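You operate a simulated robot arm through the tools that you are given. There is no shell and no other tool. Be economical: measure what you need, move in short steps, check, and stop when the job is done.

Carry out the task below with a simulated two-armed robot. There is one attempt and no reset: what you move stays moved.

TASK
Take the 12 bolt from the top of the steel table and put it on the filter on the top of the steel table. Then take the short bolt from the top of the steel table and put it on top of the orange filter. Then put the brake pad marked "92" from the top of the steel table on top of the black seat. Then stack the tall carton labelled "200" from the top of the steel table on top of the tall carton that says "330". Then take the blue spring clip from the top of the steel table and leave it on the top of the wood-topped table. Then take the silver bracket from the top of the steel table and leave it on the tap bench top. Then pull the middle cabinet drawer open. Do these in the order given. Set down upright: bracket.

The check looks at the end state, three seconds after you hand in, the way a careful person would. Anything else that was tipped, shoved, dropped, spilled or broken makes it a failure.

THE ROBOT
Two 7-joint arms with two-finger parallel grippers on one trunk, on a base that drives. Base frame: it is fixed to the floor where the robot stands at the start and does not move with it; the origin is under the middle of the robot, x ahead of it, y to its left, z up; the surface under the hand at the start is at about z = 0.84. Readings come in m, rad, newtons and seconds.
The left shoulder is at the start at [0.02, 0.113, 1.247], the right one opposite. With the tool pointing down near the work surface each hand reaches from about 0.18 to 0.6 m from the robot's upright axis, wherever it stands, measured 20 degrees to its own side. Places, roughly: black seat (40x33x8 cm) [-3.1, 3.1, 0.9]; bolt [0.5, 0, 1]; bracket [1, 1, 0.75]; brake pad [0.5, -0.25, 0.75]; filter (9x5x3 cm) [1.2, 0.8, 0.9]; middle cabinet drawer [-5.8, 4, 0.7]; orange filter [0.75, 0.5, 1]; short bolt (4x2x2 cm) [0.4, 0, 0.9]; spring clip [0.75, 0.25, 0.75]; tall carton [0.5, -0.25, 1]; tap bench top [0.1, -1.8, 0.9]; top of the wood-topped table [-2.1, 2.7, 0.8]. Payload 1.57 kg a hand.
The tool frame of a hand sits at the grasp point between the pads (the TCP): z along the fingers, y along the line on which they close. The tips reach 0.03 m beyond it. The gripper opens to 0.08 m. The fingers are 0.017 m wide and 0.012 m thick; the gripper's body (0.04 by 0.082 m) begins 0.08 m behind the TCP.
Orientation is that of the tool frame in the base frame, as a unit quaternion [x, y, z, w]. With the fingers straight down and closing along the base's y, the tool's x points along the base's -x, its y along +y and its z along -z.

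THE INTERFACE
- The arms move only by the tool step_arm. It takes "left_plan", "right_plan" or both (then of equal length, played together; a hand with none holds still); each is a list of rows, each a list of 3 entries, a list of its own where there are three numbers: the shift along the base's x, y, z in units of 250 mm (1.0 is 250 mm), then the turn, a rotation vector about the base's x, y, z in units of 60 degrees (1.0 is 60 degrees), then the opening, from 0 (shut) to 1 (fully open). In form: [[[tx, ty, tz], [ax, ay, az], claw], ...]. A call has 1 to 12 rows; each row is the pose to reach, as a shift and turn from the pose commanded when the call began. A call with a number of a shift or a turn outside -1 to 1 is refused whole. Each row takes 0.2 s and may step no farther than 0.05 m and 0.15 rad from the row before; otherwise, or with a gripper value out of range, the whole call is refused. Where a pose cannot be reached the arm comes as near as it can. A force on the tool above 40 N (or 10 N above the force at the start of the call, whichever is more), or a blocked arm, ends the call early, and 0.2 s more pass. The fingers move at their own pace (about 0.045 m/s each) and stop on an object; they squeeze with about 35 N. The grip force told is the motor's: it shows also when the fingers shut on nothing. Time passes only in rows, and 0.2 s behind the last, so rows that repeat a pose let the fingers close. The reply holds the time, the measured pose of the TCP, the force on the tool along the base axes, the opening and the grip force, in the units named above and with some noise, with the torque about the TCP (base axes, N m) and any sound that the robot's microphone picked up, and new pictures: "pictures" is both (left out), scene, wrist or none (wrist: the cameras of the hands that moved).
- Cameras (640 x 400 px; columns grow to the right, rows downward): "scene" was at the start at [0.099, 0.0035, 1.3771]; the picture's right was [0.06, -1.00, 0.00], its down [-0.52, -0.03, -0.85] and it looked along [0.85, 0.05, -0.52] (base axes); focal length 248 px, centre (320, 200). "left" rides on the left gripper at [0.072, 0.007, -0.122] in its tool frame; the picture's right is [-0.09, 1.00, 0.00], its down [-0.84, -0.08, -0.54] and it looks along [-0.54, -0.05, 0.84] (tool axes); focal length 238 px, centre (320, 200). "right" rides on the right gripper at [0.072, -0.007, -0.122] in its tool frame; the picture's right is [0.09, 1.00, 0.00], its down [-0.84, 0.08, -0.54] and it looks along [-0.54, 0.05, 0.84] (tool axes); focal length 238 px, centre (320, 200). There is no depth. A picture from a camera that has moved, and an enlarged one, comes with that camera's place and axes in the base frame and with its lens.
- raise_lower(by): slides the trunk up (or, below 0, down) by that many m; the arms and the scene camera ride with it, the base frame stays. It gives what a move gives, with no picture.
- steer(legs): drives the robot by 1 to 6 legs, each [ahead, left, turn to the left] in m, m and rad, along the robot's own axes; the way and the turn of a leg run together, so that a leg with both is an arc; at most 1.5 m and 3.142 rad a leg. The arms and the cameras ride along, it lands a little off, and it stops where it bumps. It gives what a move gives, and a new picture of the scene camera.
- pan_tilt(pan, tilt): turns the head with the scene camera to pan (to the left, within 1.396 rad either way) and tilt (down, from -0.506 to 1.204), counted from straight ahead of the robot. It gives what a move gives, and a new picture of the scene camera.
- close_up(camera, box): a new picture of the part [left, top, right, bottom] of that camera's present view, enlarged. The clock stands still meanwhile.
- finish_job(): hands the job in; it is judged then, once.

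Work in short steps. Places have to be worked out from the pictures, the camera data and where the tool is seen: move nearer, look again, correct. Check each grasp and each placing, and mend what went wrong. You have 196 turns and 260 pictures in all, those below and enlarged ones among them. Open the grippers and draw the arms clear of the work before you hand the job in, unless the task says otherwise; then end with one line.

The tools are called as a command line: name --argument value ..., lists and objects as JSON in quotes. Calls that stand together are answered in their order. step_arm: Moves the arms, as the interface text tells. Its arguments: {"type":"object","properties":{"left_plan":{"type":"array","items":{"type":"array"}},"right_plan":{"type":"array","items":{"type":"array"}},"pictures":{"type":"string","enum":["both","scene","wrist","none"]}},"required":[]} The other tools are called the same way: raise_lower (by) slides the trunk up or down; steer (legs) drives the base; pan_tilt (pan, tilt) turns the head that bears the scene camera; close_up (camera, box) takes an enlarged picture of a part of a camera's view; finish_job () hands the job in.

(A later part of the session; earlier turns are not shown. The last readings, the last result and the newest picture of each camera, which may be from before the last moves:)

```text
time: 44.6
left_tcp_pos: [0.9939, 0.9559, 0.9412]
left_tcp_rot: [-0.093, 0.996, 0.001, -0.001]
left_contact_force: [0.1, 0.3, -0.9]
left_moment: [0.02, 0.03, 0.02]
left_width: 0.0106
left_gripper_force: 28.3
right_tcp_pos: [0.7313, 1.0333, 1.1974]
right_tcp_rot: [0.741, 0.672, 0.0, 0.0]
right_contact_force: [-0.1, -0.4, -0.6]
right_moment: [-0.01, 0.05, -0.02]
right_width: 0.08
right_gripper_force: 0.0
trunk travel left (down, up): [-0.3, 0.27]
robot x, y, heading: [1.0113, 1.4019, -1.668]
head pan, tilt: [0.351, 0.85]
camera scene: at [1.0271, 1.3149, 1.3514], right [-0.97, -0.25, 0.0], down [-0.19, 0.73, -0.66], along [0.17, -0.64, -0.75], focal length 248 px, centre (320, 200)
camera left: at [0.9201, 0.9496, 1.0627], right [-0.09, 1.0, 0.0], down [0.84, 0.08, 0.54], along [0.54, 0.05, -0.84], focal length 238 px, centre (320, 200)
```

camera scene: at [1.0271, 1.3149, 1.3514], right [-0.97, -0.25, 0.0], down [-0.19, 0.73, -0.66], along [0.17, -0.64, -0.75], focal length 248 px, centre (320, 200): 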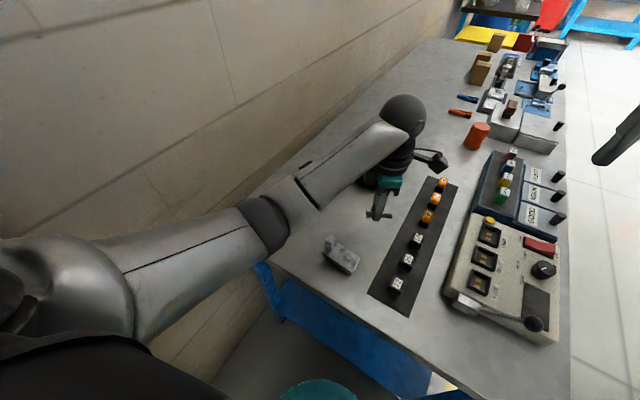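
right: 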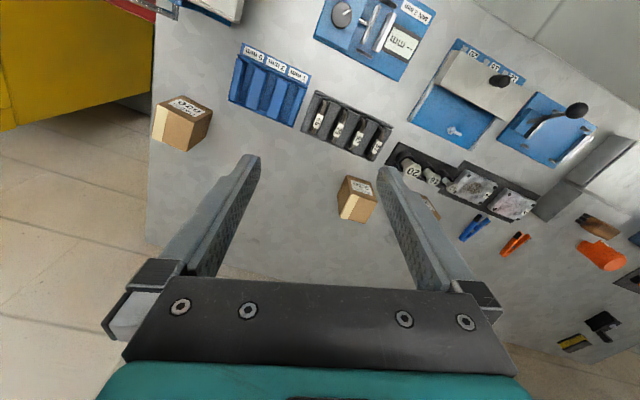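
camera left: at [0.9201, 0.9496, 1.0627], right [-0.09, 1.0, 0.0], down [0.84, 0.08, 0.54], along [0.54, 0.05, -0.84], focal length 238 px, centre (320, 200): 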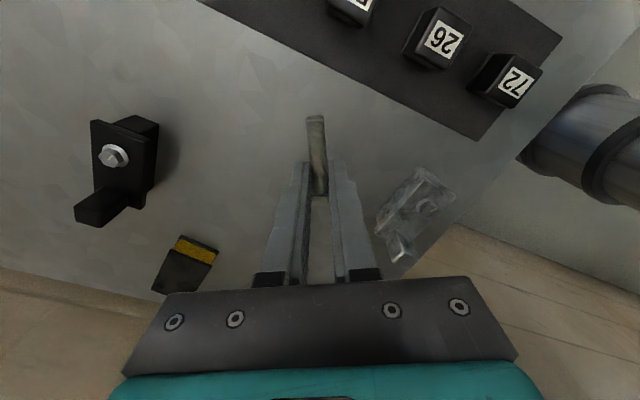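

Held by the shank. Carry over the filter, yawing −40° so the bolt lies along its long axis.

step_arm --left_plan '[[[0.0, 0.0, 0.16], [0, 0, 0], 0.0], [[0.1, -0.08, 0.2], [0, 0, -0.08], 0.0], [[0.2, -0.17, 0.2], [0, 0, -0.18], 0.0], [[0.3, -0.25, 0.2], [0, 0, -0.28], 0.0], [[0.4, -0.33, 0.2], [0, 0, -0.38], 0.0], [[0.5, -0.42, 0.2], [0, 0, -0.48], 0.0], [[0.6, -0.5, 0.2], [0, 0, -0.58], 0.0], [[0.7, -0.58, 0.2], [0, 0, -0.667], 0.0], [[0.768, -0.632, 0.15], [0, 0, -0.667], 0.0], [[0.768, -0.632, 0.1], [0, 0, -0.667], 0.0]]' --pictures "both"

```text
time: 46.8
left_tcp_pos: [1.1842, 0.8096, 0.9672]
left_tcp_rot: [0.254, 0.967, 0.0, -0.001]
left_contact_force: [-0.4, -1.0, 0.0]
left_moment: [-0.01, -0.04, -0.02]
left_width: 0.011
left_gripper_force: 29.1
left hand out of reach, approached as far as the arm can: row 9, 10
right_tcp_pos: [0.7307, 1.0327, 1.1975]
right_tcp_rot: [0.74, 0.672, 0.0, 0.0]
right_contact_force: [0.0, -0.3, 0.4]
right_moment: [0.02, 0.02, 0.03]
right_width: 0.0801
right_gripper_force: 0.0
trunk travel left (down, up): [-0.3, 0.27]
robot x, y, heading: [1.0033, 1.4037, -1.668]
head pan, tilt: [0.351, 0.85]
camera scene: at [1.0258, 1.3153, 1.3514], right [-0.97, -0.25, 0.0], down [-0.19, 0.73, -0.66], along [0.17, -0.64, -0.75], focal length 248 px, centre (320, 200)
camera left: at [1.1244, 0.8498, 1.0892], right [0.57, 0.82, 0.0], down [0.69, -0.48, 0.54], along [0.45, -0.31, -0.84], focal length 238 px, centre (320, 200)
```

scene: 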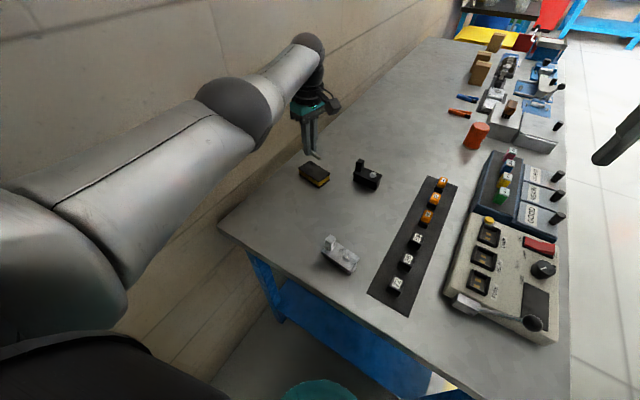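
left: 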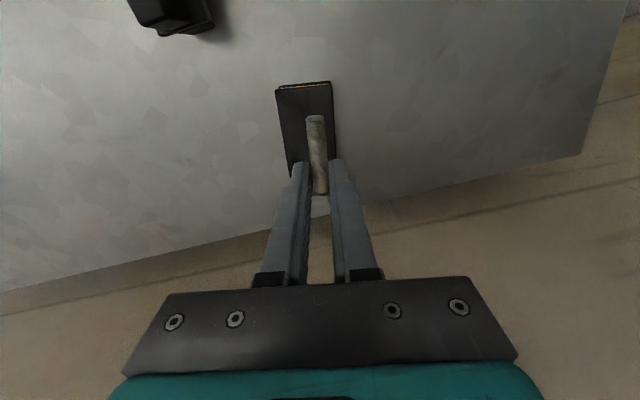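

Reach is 1.2 cm short. Lowering the trunk 5 cm should bring more reach (bolt bottom stays ~0.88, above the filter).

raise_lower --by -0.045

step_arm --left_plan '[[[0.0, -0.02, 0.02], [0, 0, 0], 0.0], [[0.008, -0.045, 0.02], [0, 0, 0], 0.0]]' --pictures "wrist"

```text
time: 47.7
left_tcp_pos: [1.1854, 0.8087, 0.9221]
left_tcp_rot: [0.253, 0.967, 0.0, 0.0]
left_contact_force: [0.3, -0.2, -0.3]
left_moment: [0.0, -0.02, 0.01]
left_width: 0.011
left_gripper_force: 28.5
right_tcp_pos: [0.7304, 1.0315, 1.152]
right_tcp_rot: [0.741, 0.671, 0.0, 0.0]
right_contact_force: [0.9, 0.2, -0.1]
right_moment: [-0.02, 0.0, 0.03]
right_width: 0.08
right_gripper_force: 0.1
trunk travel left (down, up): [-0.255, 0.315]
robot x, y, heading: [1.0083, 1.4051, -1.668]
head pan, tilt: [0.351, 0.85]
```

```text
time: 48.3
left_tcp_pos: [1.187, 0.8085, 0.9261]
left_tcp_rot: [0.253, 0.967, 0.0, -0.001]
left_contact_force: [0.1, -1.8, 0.1]
left_moment: [-0.02, 0.0, 0.02]
left_width: 0.0106
left_gripper_force: 28.4
left hand out of reach, approached as far as the arm can: row 1, 2
right_tcp_pos: [0.7312, 1.0327, 1.1523]
right_tcp_rot: [0.741, 0.672, 0.0, 0.0]
right_contact_force: [0.9, -1.1, -1.2]
right_moment: [-0.03, -0.01, 0.02]
right_width: 0.0804
right_gripper_force: 0.1
trunk travel left (down, up): [-0.255, 0.315]
robot x, y, heading: [1.0093, 1.4086, -1.667]
head pan, tilt: [0.351, 0.85]
camera left: at [1.1255, 0.8487, 1.0493], right [0.57, 0.82, 0.0], down [0.69, -0.48, 0.54], along [0.45, -0.31, -0.84], focal length 238 px, centre (320, 200)
```

left: 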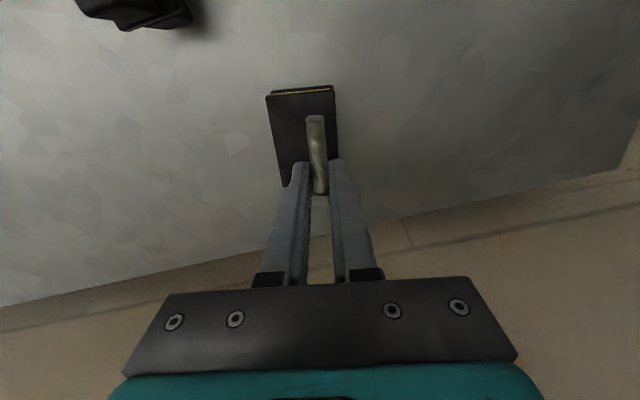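

No gain from the trunk. The hand just needs ~1 cm; I nudge the base forward.

steer --legs '[[0.03, 0, 0]]'

step_arm --left_plan '[[[0.0, 0.0, 0.0], [0, 0, 0], 0.0]]' --pictures "wrist"

```text
time: 49.1
left_tcp_pos: [1.1833, 0.7778, 0.9272]
left_tcp_rot: [0.254, 0.967, 0.001, -0.001]
left_contact_force: [0.6, 0.0, -1.5]
left_moment: [-0.01, -0.01, -0.02]
left_width: 0.0109
left_gripper_force: 28.5
right_tcp_pos: [0.7279, 1.0027, 1.1525]
right_tcp_rot: [0.741, 0.671, 0.0, 0.0]
right_contact_force: [0.4, -0.1, -1.3]
right_moment: [0.03, 0.02, 0.03]
right_width: 0.0801
right_gripper_force: 0.0
trunk travel left (down, up): [-0.255, 0.315]
robot x, y, heading: [1.0073, 1.3743, -1.669]
head pan, tilt: [0.351, 0.85]
camera scene: at [1.0232, 1.2843, 1.3063], right [-0.97, -0.25, 0.0], down [-0.19, 0.73, -0.66], along [0.17, -0.64, -0.75], focal length 248 px, centre (320, 200)
```

scene: 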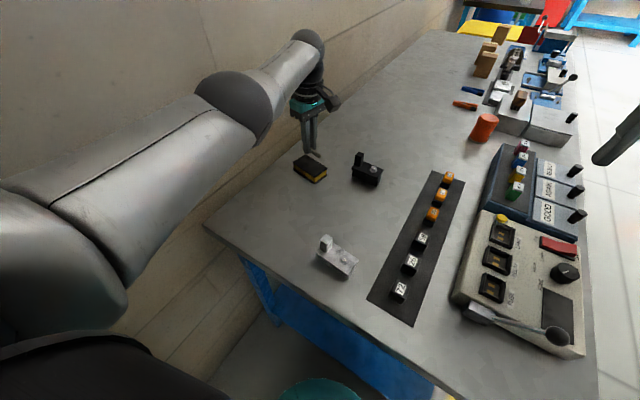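

```text
time: 49.5
left_tcp_pos: [1.1831, 0.7779, 0.926]
left_tcp_rot: [0.253, 0.967, 0.0, 0.0]
left_contact_force: [0.2, 0.1, -0.5]
left_moment: [-0.02, -0.01, 0.0]
left_width: 0.0107
left_gripper_force: 29.1
right_tcp_pos: [0.728, 1.0041, 1.1513]
right_tcp_rot: [0.741, 0.672, 0.0, 0.0]
right_contact_force: [0.3, 0.8, 0.6]
right_moment: [0.04, 0.0, -0.03]
right_width: 0.0799
right_gripper_force: 0.0
trunk travel left (down, up): [-0.255, 0.315]
robot x, y, heading: [1.0061, 1.3704, -1.67]
head pan, tilt: [0.351, 0.85]
camera left: at [1.1223, 0.8188, 1.0491], right [0.57, 0.82, 0.0], down [0.69, -0.48, 0.54], along [0.45, -0.31, -0.84], focal length 238 px, centre (320, 200)
```

left: 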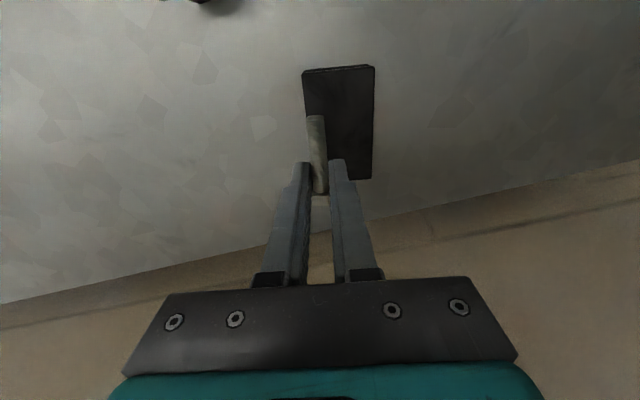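

Now within reach: shift by [+0.004, +0.017] and descend to just above the filter.

step_arm --left_plan '[[[0.008, 0.035, 0], [0, 0, 0], 0.0], [[0.016, 0.068, -0.03], [0, 0, 0], 0.0], [[0.016, 0.068, -0.06], [0, 0, 0], 0.0], [[0.016, 0.068, -0.06], [0, 0, 0], 0.0]]' --pictures "wrist"

close_up --camera "scene" --box '[270, 110, 370, 190]'

```text
time: 50.5
left_tcp_pos: [1.1864, 0.7951, 0.9129]
left_tcp_rot: [0.253, 0.968, 0.0, -0.001]
left_contact_force: [0.5, 0.7, -1.3]
left_moment: [0.02, 0.04, 0.0]
left_width: 0.0109
left_gripper_force: 27.8
right_tcp_pos: [0.7285, 1.004, 1.152]
right_tcp_rot: [0.74, 0.672, 0.0, 0.0]
right_contact_force: [-0.8, 0.4, -0.2]
right_moment: [0.01, 0.0, 0.01]
right_width: 0.0802
right_gripper_force: 0.0
trunk travel left (down, up): [-0.255, 0.315]
robot x, y, heading: [1.0062, 1.3739, -1.67]
head pan, tilt: [0.351, 0.85]
camera left: at [1.1264, 0.836, 1.0344], right [0.57, 0.82, 0.0], down [0.69, -0.48, 0.54], along [0.45, -0.31, -0.84], focal length 238 px, centre (320, 200)
```

left: 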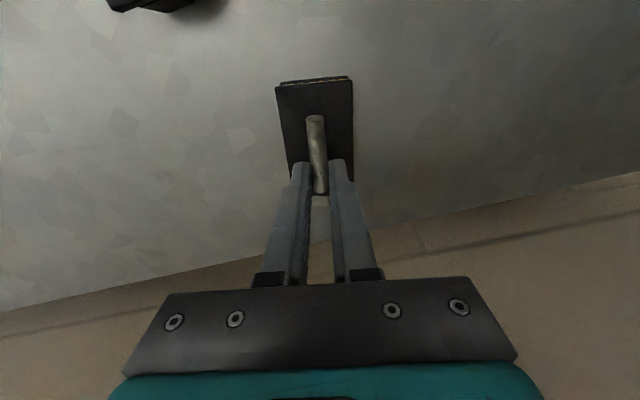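

```text
5.00 times, centred on (320, 150) of scene
camera zoom: at [1.0234, 1.2856, 1.3064], right [-0.97, -0.25, 0.0], down [-0.19, 0.73, -0.66], along [0.17, -0.64, -0.75], focal length 1241 px, centre (320, 450)
```

zoom: 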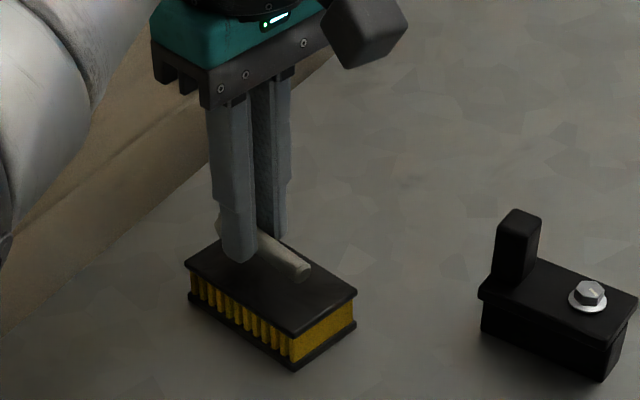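

The bolt sits a bit toward the back edge; shift ~1.5 cm along its axis toward the front end, then lower to contact.

step_arm --left_plan '[[[-0.026, 0.015, 0], [0, 0, 0], 0.0], [[-0.052, 0.03, 0], [0, 0, 0], 0.0], [[-0.052, 0.03, -0.016], [0, 0, 0], 0.0], [[-0.052, 0.03, -0.028], [0, 0, 0], 0.0], [[-0.052, 0.03, -0.036], [0, 0, 0], 0.0]]' --pictures "none"

close_up --camera "scene" --box '[270, 110, 370, 190]'

```text
time: 51.7
left_tcp_pos: [1.1731, 0.8025, 0.9033]
left_tcp_rot: [0.253, 0.967, 0.0, 0.0]
left_contact_force: [0.0, 0.2, -0.6]
left_moment: [0.04, 0.0, -0.01]
left_width: 0.011
left_gripper_force: 28.6
right_tcp_pos: [0.7282, 1.0039, 1.1527]
right_tcp_rot: [0.74, 0.672, 0.0, 0.0]
right_contact_force: [0.1, -0.5, -0.1]
right_moment: [0.0, 0.0, 0.02]
right_width: 0.0803
right_gripper_force: 0.0
trunk travel left (down, up): [-0.255, 0.315]
robot x, y, heading: [1.005, 1.3746, -1.669]
head pan, tilt: [0.351, 0.85]
```

```text
5.00 times, centred on (320, 150) of scene
camera zoom: at [1.0233, 1.2857, 1.3064], right [-0.97, -0.25, 0.0], down [-0.19, 0.73, -0.66], along [0.17, -0.64, -0.75], focal length 1241 px, centre (320, 450)
```

zoom: 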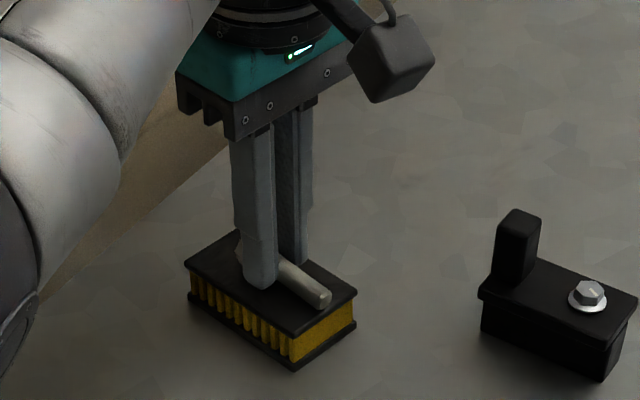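

Well placed. Lower 3 mm more and open slowly.

step_arm --left_plan '[[[0, 0, -0.008], [0, 0, 0], 0.0], [[0, 0, -0.014], [0, 0, 0], 0.0], [[0, 0, -0.014], [0, 0, 0], 0.2], [[0, 0, -0.014], [0, 0, 0], 0.35], [[0, 0, -0.014], [0, 0, 0], 0.4], [[0, 0, 0.1], [0, 0, 0], 0.4], [[0, 0, 0.28], [0, 0, 0], 0.4], [[0, 0, 0.46], [0, 0, 0], 0.4]]' --pictures "wrist"

close_up --camera "scene" --box '[270, 110, 370, 190]'

```text
time: 53.5
left_tcp_pos: [1.176, 0.8024, 1.0179]
left_tcp_rot: [0.254, 0.967, 0.001, 0.0]
left_contact_force: [0.8, 0.5, 0.8]
left_moment: [0.0, -0.02, 0.01]
left_width: 0.0321
left_gripper_force: 0.1
right_tcp_pos: [0.7292, 1.0039, 1.153]
right_tcp_rot: [0.741, 0.672, 0.0, 0.0]
right_contact_force: [-0.6, 0.1, 0.9]
right_moment: [-0.03, 0.0, 0.02]
right_width: 0.0801
right_gripper_force: 0.1
trunk travel left (down, up): [-0.255, 0.315]
robot x, y, heading: [1.0064, 1.3716, -1.671]
head pan, tilt: [0.351, 0.85]
camera left: at [1.1151, 0.844, 1.1406], right [0.57, 0.82, 0.0], down [0.69, -0.48, 0.54], along [0.45, -0.31, -0.84], focal length 238 px, centre (320, 200)
```

left: 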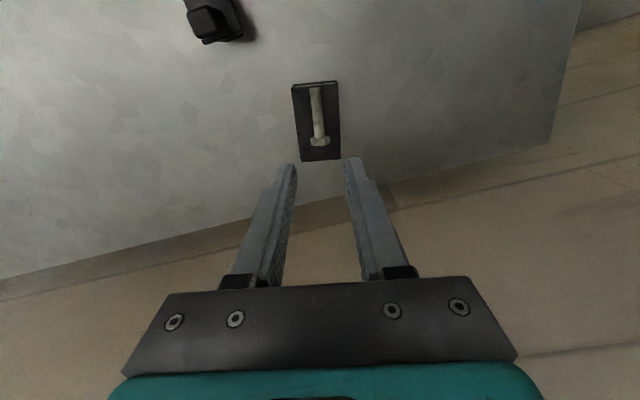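

```text
5.00 times, centred on (320, 150) of scene
camera zoom: at [1.0241, 1.286, 1.3064], right [-0.97, -0.25, 0.0], down [-0.19, 0.73, -0.66], along [0.17, -0.64, -0.75], focal length 1241 px, centre (320, 450)
```

zoom: 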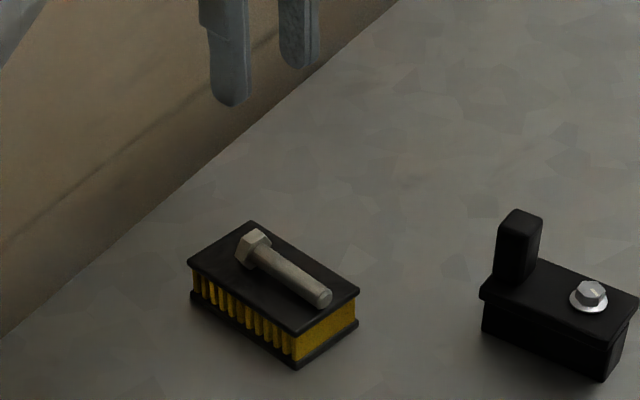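

The 12 bolt lies securely on the filter. Retract the arm, restore trunk height, and drive back to the front for the short bolt.

step_arm --left_plan '[[[-0.03, 0.1, 0.1], [0, 0, 0], 0.5], [[-0.06, 0.2, 0.2], [0, 0, 0], 0.5], [[-0.09, 0.3, 0.3], [0, 0, 0], 0.5], [[-0.12, 0.4, 0.4], [0, 0, 0], 0.5], [[-0.15, 0.5, 0.5], [0, 0, 0], 0.5], [[-0.18, 0.6, 0.6], [0, 0, 0], 0.5]]' --pictures "none"

raise_lower --by 0.045

steer --legs '[[-0.2, 0, 0], [0, 0, -0.22], [0, -0.62, 0], [0, 0, 1.56], [0, -0.9, 0], [0, -0.87, 0]]'

pan_tilt --pan 0.2 --tilt 0.8

```text
time: 54.9
left_tcp_pos: [1.1283, 0.9539, 1.1681]
left_tcp_rot: [0.253, 0.967, 0.001, 0.001]
left_contact_force: [-0.1, 0.5, 0.1]
left_moment: [-0.01, 0.01, 0.05]
left_width: 0.0403
left_gripper_force: 0.1
right_tcp_pos: [0.7286, 1.0037, 1.1528]
right_tcp_rot: [0.741, 0.672, -0.001, 0.001]
right_contact_force: [0.1, 1.4, -0.7]
right_moment: [0.0, -0.02, 0.0]
right_width: 0.0797
right_gripper_force: 0.1
trunk travel left (down, up): [-0.255, 0.315]
robot x, y, heading: [1.007, 1.3721, -1.669]
head pan, tilt: [0.351, 0.85]
```

```text
time: 55.8
left_tcp_pos: [1.1283, 0.9528, 1.2127]
left_tcp_rot: [0.253, 0.967, 0.0, 0.0]
left_contact_force: [-0.5, 0.9, 0.2]
left_moment: [0.01, 0.02, -0.01]
left_width: 0.0402
left_gripper_force: 0.0
right_tcp_pos: [0.728, 1.0028, 1.1974]
right_tcp_rot: [0.741, 0.672, 0.0, 0.001]
right_contact_force: [-0.4, -0.5, -0.7]
right_moment: [0.04, 0.02, -0.01]
right_width: 0.0801
right_gripper_force: 0.0
trunk travel left (down, up): [-0.3, 0.27]
robot x, y, heading: [1.004, 1.3751, -1.664]
head pan, tilt: [0.351, 0.85]
```

```text
time: 57.6
left_tcp_pos: [1.0513, 1.1488, 1.2022]
left_tcp_rot: [0.354, 0.935, 0.016, 0.022]
left_contact_force: [-0.3, 0.1, -0.5]
left_moment: [0.04, 0.02, 0.01]
left_width: 0.04
left_gripper_force: 0.1
right_tcp_pos: [0.72, 1.1914, 1.1883]
right_tcp_rot: [0.75, 0.662, 0.009, 0.0]
right_contact_force: [-1.0, -0.6, -0.7]
right_moment: [0.0, 0.0, 0.01]
right_width: 0.08
right_gripper_force: 0.0
trunk travel left (down, up): [-0.3, 0.27]
robot x, y, heading: [1.0193, 1.5724, -1.693]
head pan, tilt: [0.351, 0.85]
stopped in leg 2: the robot was blocked; the commanded pose is now the measured one
camera scene: at [1.0192, 1.4642, 1.3503], right [-0.97, -0.23, -0.02], down [-0.16, 0.74, -0.65], along [0.16, -0.63, -0.76], focal length 248 px, centre (320, 200)
```

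scene: 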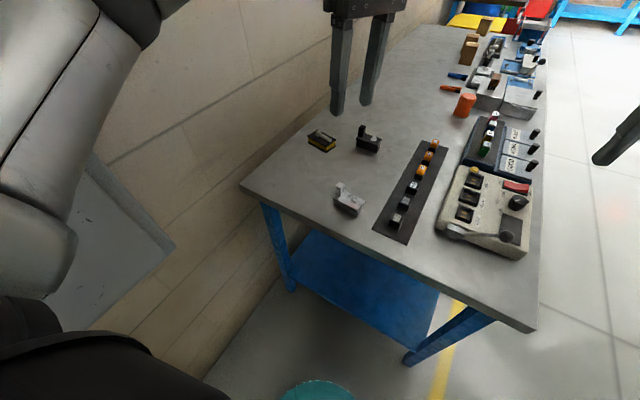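

```text
time: 58.4
left_tcp_pos: [1.0527, 1.1485, 1.2029]
left_tcp_rot: [0.352, 0.936, 0.016, 0.022]
left_contact_force: [0.2, 0.6, -0.1]
left_moment: [-0.04, 0.0, 0.02]
left_width: 0.0398
left_gripper_force: 0.0
right_tcp_pos: [0.7206, 1.1887, 1.1872]
right_tcp_rot: [0.748, 0.664, 0.011, -0.001]
right_contact_force: [-0.3, 0.7, 0.3]
right_moment: [-0.01, 0.0, 0.01]
right_width: 0.0799
right_gripper_force: 0.1
trunk travel left (down, up): [-0.3, 0.27]
robot x, y, heading: [1.0219, 1.5692, -1.688]
head pan, tilt: [0.201, 0.799]
camera scene: at [1.0078, 1.4592, 1.3537], right [-1.0, -0.08, -0.02], down [-0.05, 0.73, -0.69], along [0.07, -0.68, -0.73], focal length 248 px, centre (320, 200)
```

scene: 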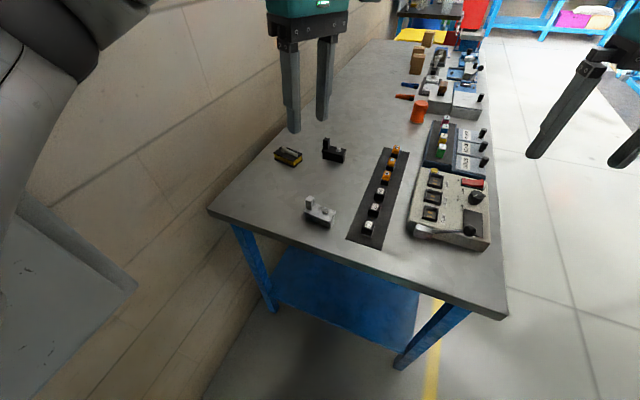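

The left elbow touched the locker while turning; I move directly away from it first, then continue.

steer --legs '[[0, -0.4, 0], [0, 0, -0.2], [0, -0.22, 0], [0, 0, 1.56]]'

```text
time: 66.7
left_tcp_pos: [0.8284, 1.6526, 1.2091]
left_tcp_rot: [-0.325, 0.946, 0.014, 0.009]
left_contact_force: [0.3, -0.4, 0.2]
left_moment: [0.01, 0.01, -0.05]
left_width: 0.0402
left_gripper_force: 0.2
right_tcp_pos: [0.7184, 1.3312, 1.1976]
right_tcp_rot: [0.163, 0.987, 0.0, 0.0]
right_contact_force: [0.3, -0.8, -0.4]
right_moment: [0.0, 0.01, 0.02]
right_width: 0.08
right_gripper_force: 0.0
trunk travel left (down, up): [-0.3, 0.27]
robot x, y, heading: [0.4191, 1.6861, -0.328]
head pan, tilt: [0.201, 0.799]
camera scene: at [0.5081, 1.6696, 1.3554], right [-0.12, -0.99, 0.0], down [-0.71, 0.09, -0.7], along [0.69, -0.09, -0.72], focal length 248 px, centre (320, 200)
```

scene: 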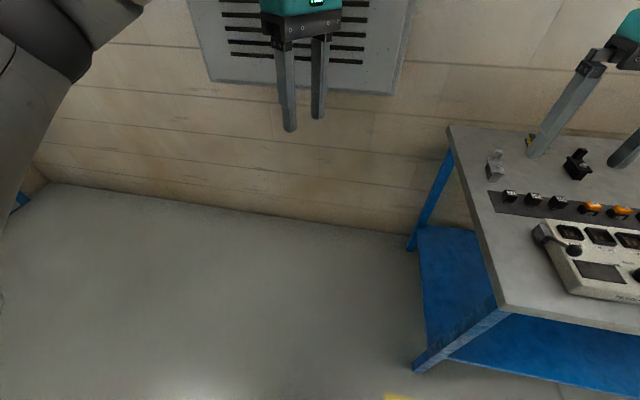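

Free. Heading is square to the table; I slide right along it to the short bolt's station and approach.

steer --legs '[[0, -0.85, 0], [0, -0.8, 0], [0.13, 0, 0]]'

close_up --camera "scene" --box '[220, 180, 420, 330]'

```text
time: 75.9
left_tcp_pos: [0.4344, 0.0558, 1.2088]
left_tcp_rot: [-0.332, 0.943, 0.014, 0.009]
left_contact_force: [0.5, 0.6, 0.4]
left_moment: [0.03, 0.06, 0.0]
left_width: 0.04
left_gripper_force: 0.0
right_tcp_pos: [0.3278, -0.2681, 1.1973]
right_tcp_rot: [0.156, 0.988, 0.0, 0.001]
right_contact_force: [0.7, -0.7, -0.8]
right_moment: [0.02, 0.04, 0.01]
right_width: 0.0799
right_gripper_force: 0.0
trunk travel left (down, up): [-0.3, 0.27]
robot x, y, heading: [0.0248, 0.0828, -0.314]
head pan, tilt: [0.201, 0.799]
camera scene: at [0.114, 0.068, 1.3553], right [-0.11, -0.99, 0.0], down [-0.71, 0.08, -0.7], along [0.69, -0.08, -0.72], focal length 248 px, centre (320, 200)
```

scene: 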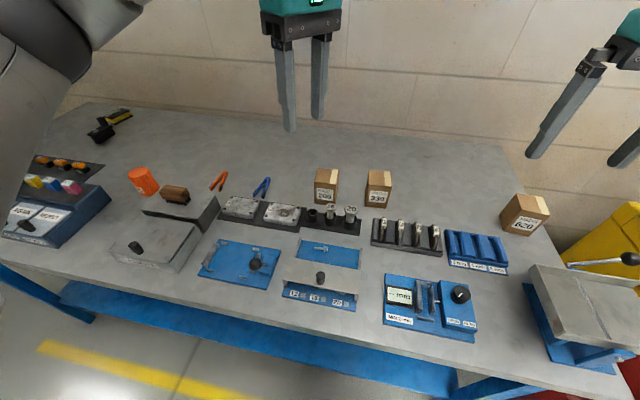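

```text
2.67 times, centred on (320, 255) of scene
camera zoom: at [0.114, 0.068, 1.3553], right [-0.11, -0.99, 0.0], down [-0.71, 0.08, -0.7], along [0.69, -0.08, -0.72], focal length 662 px, centre (320, 53)
```

zoom: 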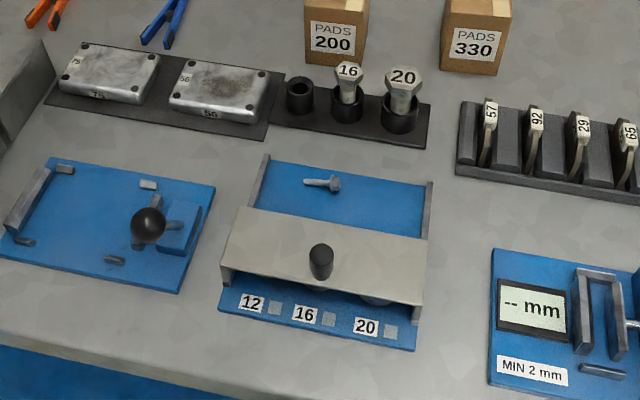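

Short bolt at ≈[0.431, 0.029], axis about 75°. I move above it with yaw +36° (and fix the small tilt left over from the bump).

step_arm --left_plan '[[[0, -0.02, -0.14], [-0.005, 0.001, 0.1], 0.4], [[0, -0.04, -0.28], [-0.01, 0.002, 0.2], 0.4], [[-0.005, -0.06, -0.42], [-0.015, 0.004, 0.3], 0.4], [[-0.01, -0.08, -0.56], [-0.02, 0.005, 0.4], 0.4], [[-0.015, -0.1, -0.7], [-0.025, 0.006, 0.5], 0.4], [[-0.018, -0.115, -0.83], [-0.031, 0.007, 0.6], 0.4], [[-0.018, -0.115, -0.83], [-0.031, 0.007, 0.6], 0.4]]' --pictures "wrist"

close_up --camera "left" --box '[220, 60, 420, 185]'

```text
time: 77.5
left_tcp_pos: [0.4285, 0.028, 1.0026]
left_tcp_rot: [-0.608, 0.794, 0.002, -0.004]
left_contact_force: [0.2, 0.2, -0.2]
left_moment: [-0.01, -0.01, 0.0]
left_width: 0.0319
left_gripper_force: 0.0
right_tcp_pos: [0.3268, -0.267, 1.1966]
right_tcp_rot: [0.156, 0.988, -0.001, 0.001]
right_contact_force: [-0.4, 0.0, -0.7]
right_moment: [-0.01, 0.02, 0.03]
right_width: 0.08
right_gripper_force: 0.1
trunk travel left (down, up): [-0.3, 0.27]
robot x, y, heading: [0.0235, 0.0834, -0.307]
head pan, tilt: [0.201, 0.799]
camera left: at [0.4038, -0.0396, 1.1243], right [-0.94, 0.35, 0.01], down [0.3, 0.79, 0.54], along [0.18, 0.51, -0.84], focal length 238 px, centre (320, 200)
```

left: 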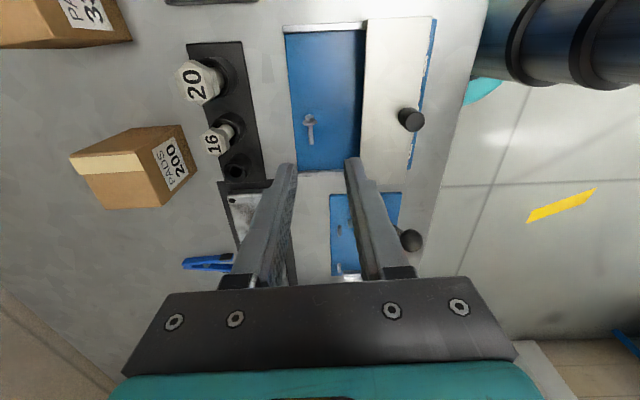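

```text
3.20 times, centred on (320, 122) of left
camera zoom: at [0.4038, -0.0396, 1.1243], right [-0.94, 0.35, 0.01], down [0.3, 0.79, 0.54], along [0.18, 0.51, -0.84], focal length 763 px, centre (320, 448)
```

zoom: 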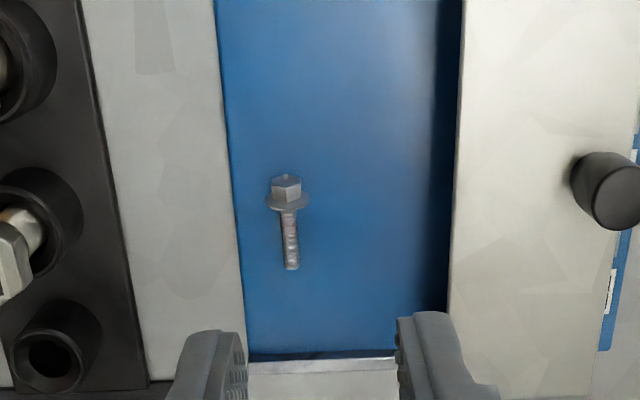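

Bolt shank at ≈[0.440, 0.036]. Descend partially and re-check.

step_arm --left_plan '[[[0.02, 0.015, -0.15], [0, 0, -0.03], 0.45], [[0.046, 0.03, -0.3], [0, 0, -0.03], 0.45], [[0.046, 0.03, -0.44], [0, 0, -0.03], 0.45], [[0.046, 0.03, -0.46], [0, 0, -0.03], 0.45]]' --pictures "wrist"

close_up --camera "left" --box '[220, 80, 420, 205]'

close_up --camera "scene" --box '[260, 190, 390, 290]'

```text
time: 78.5
left_tcp_pos: [0.4415, 0.0349, 0.8854]
left_tcp_rot: [-0.594, 0.805, 0.002, -0.004]
left_contact_force: [0.1, -0.7, -0.2]
left_moment: [0.01, 0.0, 0.03]
left_width: 0.0359
left_gripper_force: 0.1
right_tcp_pos: [0.3268, -0.2677, 1.1977]
right_tcp_rot: [0.156, 0.988, 0.0, -0.001]
right_contact_force: [0.2, 0.2, 0.1]
right_moment: [0.03, 0.03, 0.02]
right_width: 0.0798
right_gripper_force: 0.1
trunk travel left (down, up): [-0.3, 0.27]
robot x, y, heading: [0.0242, 0.0805, -0.313]
head pan, tilt: [0.201, 0.799]
camera left: at [0.414, -0.0319, 1.0086], right [-0.92, 0.38, 0.01], down [0.33, 0.78, 0.54], along [0.2, 0.5, -0.84], focal length 238 px, centre (320, 200)
```

left: 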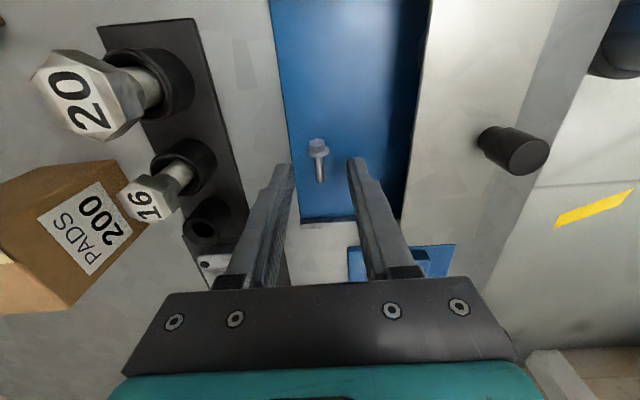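

```text
3.20 times, centred on (320, 142) of left
camera zoom: at [0.414, -0.0319, 1.0086], right [-0.92, 0.38, 0.01], down [0.33, 0.78, 0.54], along [0.2, 0.5, -0.84], focal length 763 px, centre (320, 384)
```

zoom: 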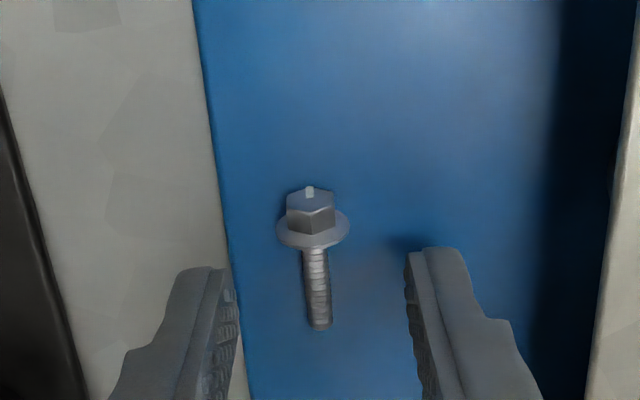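

```text
4.00 times, centred on (325, 240) of scene
camera zoom: at [0.1129, 0.0684, 1.3555], right [-0.11, -0.99, 0.0], down [-0.71, 0.08, -0.7], along [0.69, -0.08, -0.72], focal length 993 px, centre (300, 40)
```

zoom: 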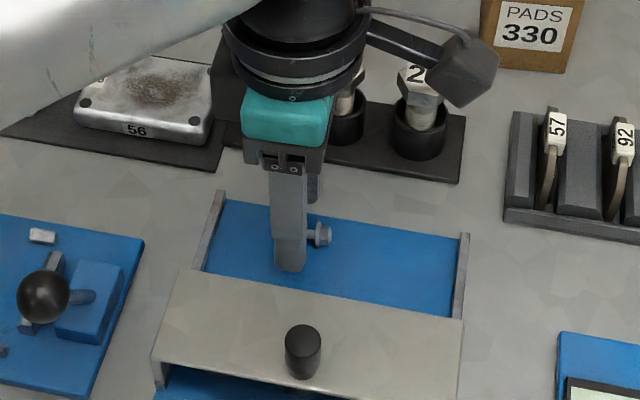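

Well centred. Lower to tips just above the tray floor, then close and lift a bit.

step_arm --left_plan '[[[0, 0, -0.015], [0, 0, 0], 0.45], [[0, 0, -0.03], [0, 0, 0], 0.45], [[0, 0, -0.036], [0, 0, 0], 0.45]]' --pictures "none"

close_up --camera "left" --box '[220, 80, 420, 205]'

```text
time: 79.3
left_tcp_pos: [0.4419, 0.0349, 0.8776]
left_tcp_rot: [-0.594, 0.804, 0.004, -0.005]
left_contact_force: [-0.1, -0.2, 0.2]
left_moment: [0.02, 0.0, 0.02]
left_width: 0.0361
left_gripper_force: 0.1
right_tcp_pos: [0.3261, -0.2676, 1.1966]
right_tcp_rot: [0.155, 0.988, 0.0, 0.0]
right_contact_force: [0.7, -0.8, -0.4]
right_moment: [0.02, 0.02, 0.0]
right_width: 0.08
right_gripper_force: 0.1
trunk travel left (down, up): [-0.3, 0.27]
robot x, y, heading: [0.025, 0.0829, -0.318]
head pan, tilt: [0.201, 0.799]
```

```text
3.20 times, centred on (320, 142) of left
camera zoom: at [0.414, -0.032, 1.0], right [-0.92, 0.38, 0.01], down [0.33, 0.78, 0.54], along [0.2, 0.5, -0.84], focal length 763 px, centre (320, 384)
```

zoom: 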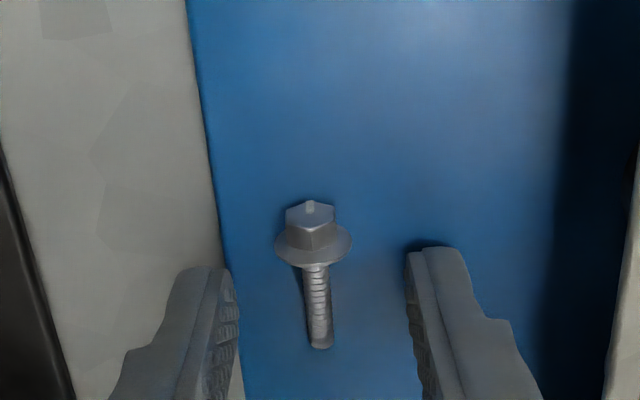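

Shift 5 mm toward the shank tip to clear the flange, then close.

step_arm --left_plan '[[[0.006, 0.02, -0.008], [0, 0, 0], 0.45], [[0.006, 0.02, -0.008], [0, 0, 0], 0.0], [[0.006, 0.02, -0.008], [0, 0, 0], 0.0], [[0.006, 0.02, -0.008], [0, 0, 0], 0.0], [[0.006, 0.02, -0.008], [0, 0, 0], 0.0], [[0.006, 0.02, 0.1], [0, 0, 0], 0.0], [[0.006, 0.02, 0.25], [0, 0, 0], 0.0]]' --pictures "wrist"

close_up --camera "left" --box '[220, 80, 420, 205]'

```text
time: 80.9
left_tcp_pos: [0.442, 0.0395, 0.9394]
left_tcp_rot: [-0.594, 0.805, 0.004, -0.005]
left_contact_force: [0.8, 0.9, -0.7]
left_moment: [0.0, 0.04, 0.01]
left_width: 0.0018
left_gripper_force: 23.4
right_tcp_pos: [0.3265, -0.2674, 1.1978]
right_tcp_rot: [0.156, 0.988, 0.0, 0.0]
right_contact_force: [0.9, 0.5, 0.0]
right_moment: [0.02, 0.01, 0.0]
right_width: 0.0802
right_gripper_force: 0.0
trunk travel left (down, up): [-0.3, 0.27]
robot x, y, heading: [0.0252, 0.0835, -0.313]
head pan, tilt: [0.201, 0.799]
camera left: at [0.4144, -0.0271, 1.0618], right [-0.92, 0.38, 0.01], down [0.33, 0.78, 0.54], along [0.2, 0.5, -0.84], focal length 238 px, centre (320, 200)
```

left: 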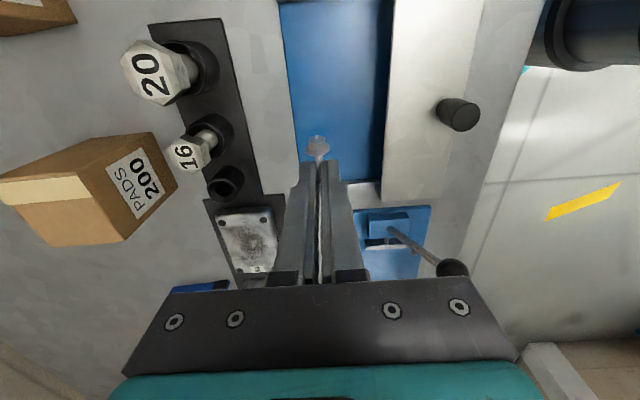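

```text
3.20 times, centred on (320, 142) of left
camera zoom: at [0.4144, -0.0271, 1.0618], right [-0.92, 0.38, 0.01], down [0.33, 0.78, 0.54], along [0.2, 0.5, -0.84], focal length 763 px, centre (320, 384)
```

zoom: 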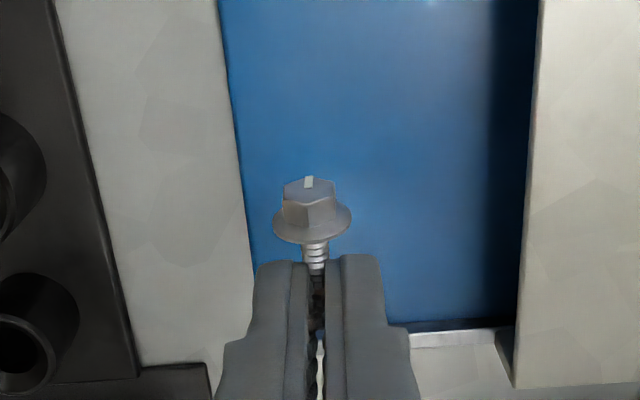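

The screw is lifted but only pinched by the very tips (1.8 mm reading). I set it back, open, go lower until near contact and regrip.

step_arm --left_plan '[[[0, 0, -0.14], [0, 0, 0], 0.0], [[0, 0, -0.25], [0, 0, 0], 0.0], [[0, 0, -0.25], [0, 0, 0], 0.2], [[0, 0, -0.25], [0, 0, 0], 0.4], [[0, 0, -0.262], [0, 0, 0], 0.4], [[0, 0, -0.272], [0, 0, 0], 0.4], [[0, 0, -0.28], [0, 0, 0], 0.4], [[0, 0, -0.286], [0, 0, 0], 0.4]]' --pictures "wrist"

close_up --camera "left" --box '[220, 80, 420, 205]'

```text
time: 82.5
left_tcp_pos: [0.446, 0.0398, 0.8755]
left_tcp_rot: [-0.594, 0.804, -0.003, -0.002]
left_contact_force: [-1.4, 2.2, 12.8]
left_moment: [0.21, 0.36, -0.05]
left_width: 0.0349
left_gripper_force: 1.6
right_tcp_pos: [0.3272, -0.2671, 1.1973]
right_tcp_rot: [0.156, 0.988, -0.001, 0.001]
right_contact_force: [-0.1, 0.6, -0.1]
right_moment: [-0.03, 0.02, 0.0]
right_width: 0.0801
right_gripper_force: 0.0
trunk travel left (down, up): [-0.3, 0.27]
robot x, y, heading: [0.0217, 0.0845, -0.314]
head pan, tilt: [0.201, 0.799]
stopped in row 8 (left hand): the force on the tool passed its limit at 44 N (the readings are from after the stop); the commanded pose is now the measured one
camera left: at [0.4176, -0.027, 0.999], right [-0.92, 0.38, 0.0], down [0.32, 0.78, 0.54], along [0.21, 0.5, -0.84], focal length 238 px, centre (320, 200)
```

left: 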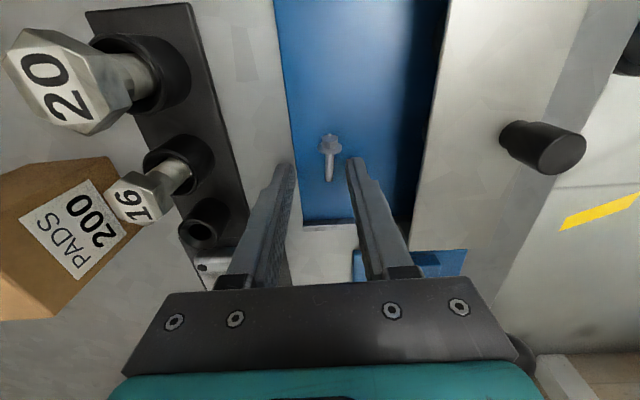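

```text
3.20 times, centred on (320, 142) of left
camera zoom: at [0.4176, -0.027, 0.999], right [-0.92, 0.38, 0.0], down [0.32, 0.78, 0.54], along [0.21, 0.5, -0.84], focal length 763 px, centre (320, 384)
```

zoom: 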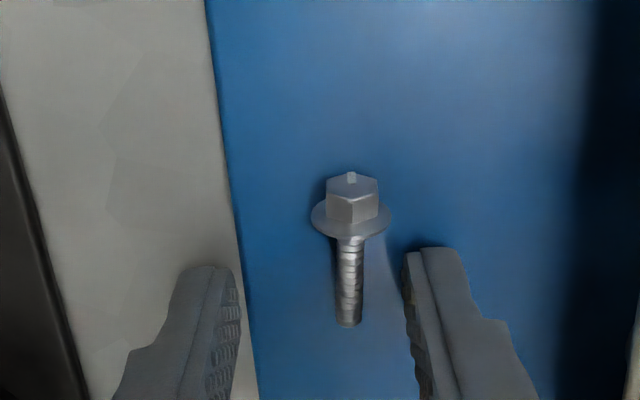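

Floor contact is at TCP z≈0.8755. I'll grip at the wider flange/head instead: shift to ≈[0.433, 0.0255].

step_arm --left_plan '[[[0, 0, 0.03], [0, 0, 0], 0.45], [[-0.025, -0.028, 0.03], [0, 0, 0], 0.45], [[-0.05, -0.057, 0.03], [0, 0, 0], 0.45], [[-0.05, -0.057, 0.008], [0, 0, 0], 0.45], [[-0.05, -0.057, 0.006], [0, 0, 0], 0.45]]' --pictures "none"

close_up --camera "left" --box '[220, 80, 420, 205]'

```text
time: 83.8
left_tcp_pos: [0.4338, 0.0251, 0.8754]
left_tcp_rot: [-0.594, 0.804, -0.002, -0.002]
left_contact_force: [-0.4, -0.6, 0.0]
left_moment: [0.02, -0.02, -0.02]
left_width: 0.0362
left_gripper_force: 0.1
right_tcp_pos: [0.3259, -0.2684, 1.1965]
right_tcp_rot: [0.155, 0.988, 0.0, -0.001]
right_contact_force: [0.4, 0.1, -1.5]
right_moment: [0.0, -0.04, -0.03]
right_width: 0.08
right_gripper_force: 0.0
trunk travel left (down, up): [-0.3, 0.27]
robot x, y, heading: [0.0209, 0.0811, -0.309]
head pan, tilt: [0.201, 0.799]
```

```text
3.20 times, centred on (320, 142) of left
camera zoom: at [0.4045, -0.0412, 0.999], right [-0.92, 0.38, 0.0], down [0.32, 0.78, 0.54], along [0.2, 0.5, -0.84], focal length 763 px, centre (320, 384)
```

zoom: 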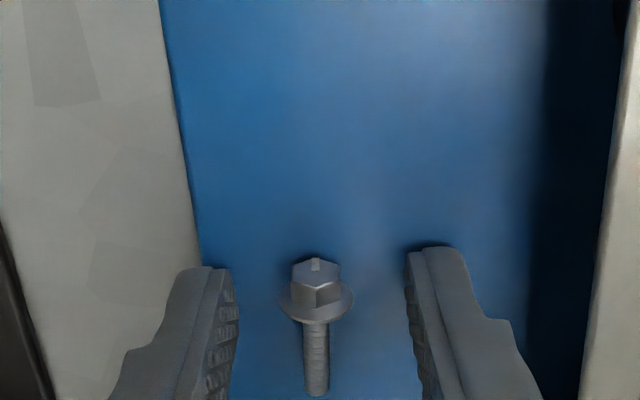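

Flange is centred in the grip. Close and lift a little.

step_arm --left_plan '[[[0, 0, 0], [0, 0, 0], 0.0], [[0, 0, 0], [0, 0, 0], 0.0], [[0, 0, 0], [0, 0, 0], 0.0], [[0, 0, 0], [0, 0, 0], 0.0], [[0, 0, 0.06], [0, 0, 0], 0.0], [[0, 0, 0.2], [0, 0, 0], 0.0], [[0, 0, 0.36], [0, 0, 0], 0.0]]' --pictures "none"

close_up --camera "left" --box '[220, 80, 420, 205]'

close_up --camera "scene" --box '[270, 180, 370, 260]'

```text
time: 85.3
left_tcp_pos: [0.4335, 0.0245, 0.9672]
left_tcp_rot: [-0.594, 0.804, -0.002, -0.003]
left_contact_force: [-0.3, 0.2, -0.5]
left_moment: [0.0, 0.03, 0.0]
left_width: 0.0123
left_gripper_force: 29.5
right_tcp_pos: [0.3274, -0.2678, 1.1978]
right_tcp_rot: [0.155, 0.988, 0.0, 0.0]
right_contact_force: [-0.3, 0.2, 0.0]
right_moment: [0.0, 0.02, 0.0]
right_width: 0.0801
right_gripper_force: 0.1
trunk travel left (down, up): [-0.3, 0.27]
robot x, y, heading: [0.0251, 0.0847, -0.31]
head pan, tilt: [0.201, 0.799]
```

```text
3.20 times, centred on (320, 142) of left
camera zoom: at [0.405, -0.0418, 1.0895], right [-0.92, 0.38, 0.0], down [0.32, 0.78, 0.54], along [0.2, 0.5, -0.84], focal length 763 px, centre (320, 384)
```

zoom: 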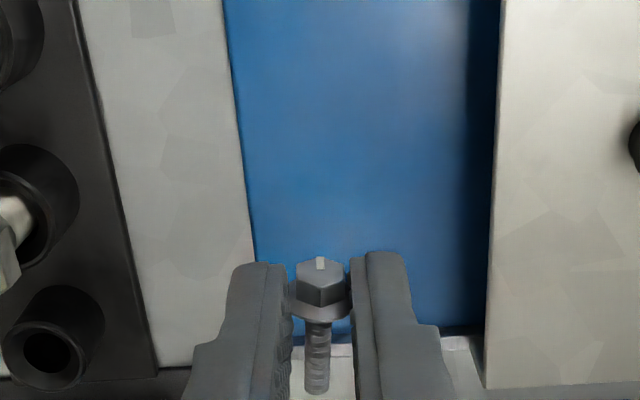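

```text
5.00 times, centred on (320, 220) of scene
camera zoom: at [0.1129, 0.0684, 1.3554], right [-0.11, -0.99, 0.0], down [-0.71, 0.08, -0.7], along [0.69, -0.08, -0.72], focal length 1241 px, centre (320, 100)
```

zoom: 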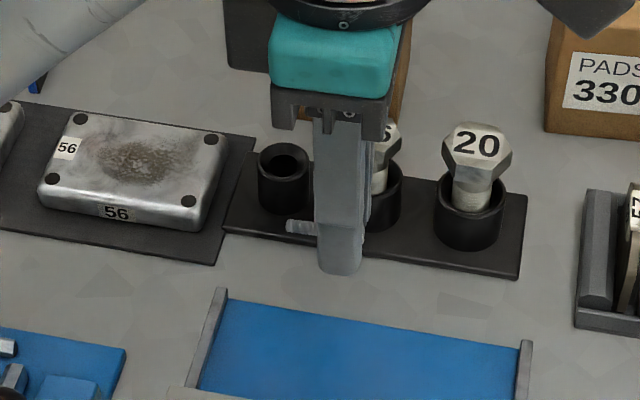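

Held firmly and level. Raise, then slide left 0.45 m to the orange filter.

step_arm --left_plan '[[[0, 0, 0.18], [0, 0, 0], 0.0], [[0, 0, 0.36], [0, 0, 0], 0.0], [[0, 0, 0.54], [0, 0, 0], 0.0]]' --pictures "none"

steer --legs '[[0, 0.45, 0]]'

close_up --camera "scene" --box '[180, 120, 380, 260]'

```text
time: 86.2
left_tcp_pos: [0.433, 0.0244, 1.1011]
left_tcp_rot: [-0.594, 0.805, -0.001, -0.002]
left_contact_force: [-1.0, -1.4, 0.2]
left_moment: [0.03, 0.0, -0.01]
left_width: 0.0122
left_gripper_force: 29.2
right_tcp_pos: [0.3268, -0.2674, 1.1972]
right_tcp_rot: [0.156, 0.988, 0.0, 0.0]
right_contact_force: [-0.1, 0.0, -0.1]
right_moment: [-0.01, 0.0, 0.01]
right_width: 0.0798
right_gripper_force: 0.1
trunk travel left (down, up): [-0.3, 0.27]
robot x, y, heading: [0.024, 0.0835, -0.311]
head pan, tilt: [0.201, 0.799]
```

```text
time: 88.9
left_tcp_pos: [0.5714, 0.4528, 1.1011]
left_tcp_rot: [-0.594, 0.804, -0.002, -0.003]
left_contact_force: [0.1, -0.2, -0.6]
left_moment: [-0.05, -0.01, -0.01]
left_width: 0.012
left_gripper_force: 29.3
right_tcp_pos: [0.4649, 0.1607, 1.1976]
right_tcp_rot: [0.156, 0.988, 0.0, -0.001]
right_contact_force: [0.0, 0.8, 0.0]
right_moment: [-0.01, 0.0, 0.01]
right_width: 0.0802
right_gripper_force: 0.1
trunk travel left (down, up): [-0.3, 0.27]
robot x, y, heading: [0.1622, 0.51, -0.314]
head pan, tilt: [0.201, 0.799]
camera scene: at [0.2507, 0.4958, 1.3554], right [-0.11, -0.99, 0.0], down [-0.71, 0.08, -0.7], along [0.69, -0.08, -0.72], focal length 248 px, centre (320, 200)
```

scene: 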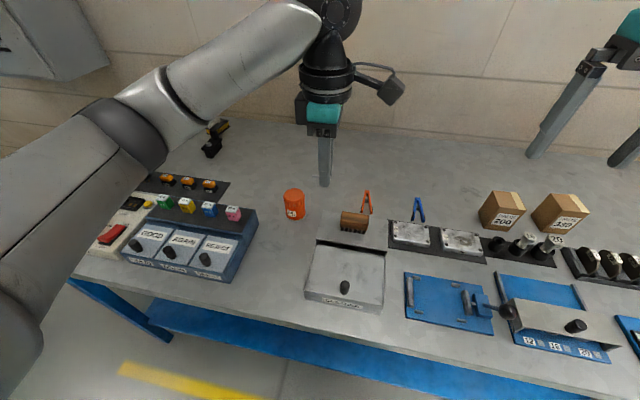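

```text
2.86 times, centred on (280, 190) of scene
camera zoom: at [0.2507, 0.4958, 1.3554], right [-0.11, -0.99, 0.0], down [-0.71, 0.08, -0.7], along [0.69, -0.08, -0.72], focal length 709 px, centre (434, 229)
```

zoom: 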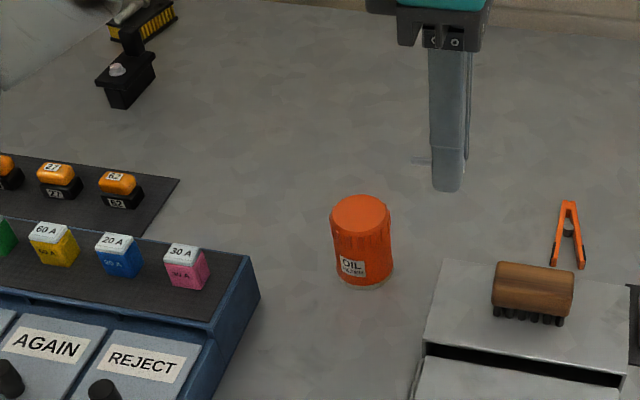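

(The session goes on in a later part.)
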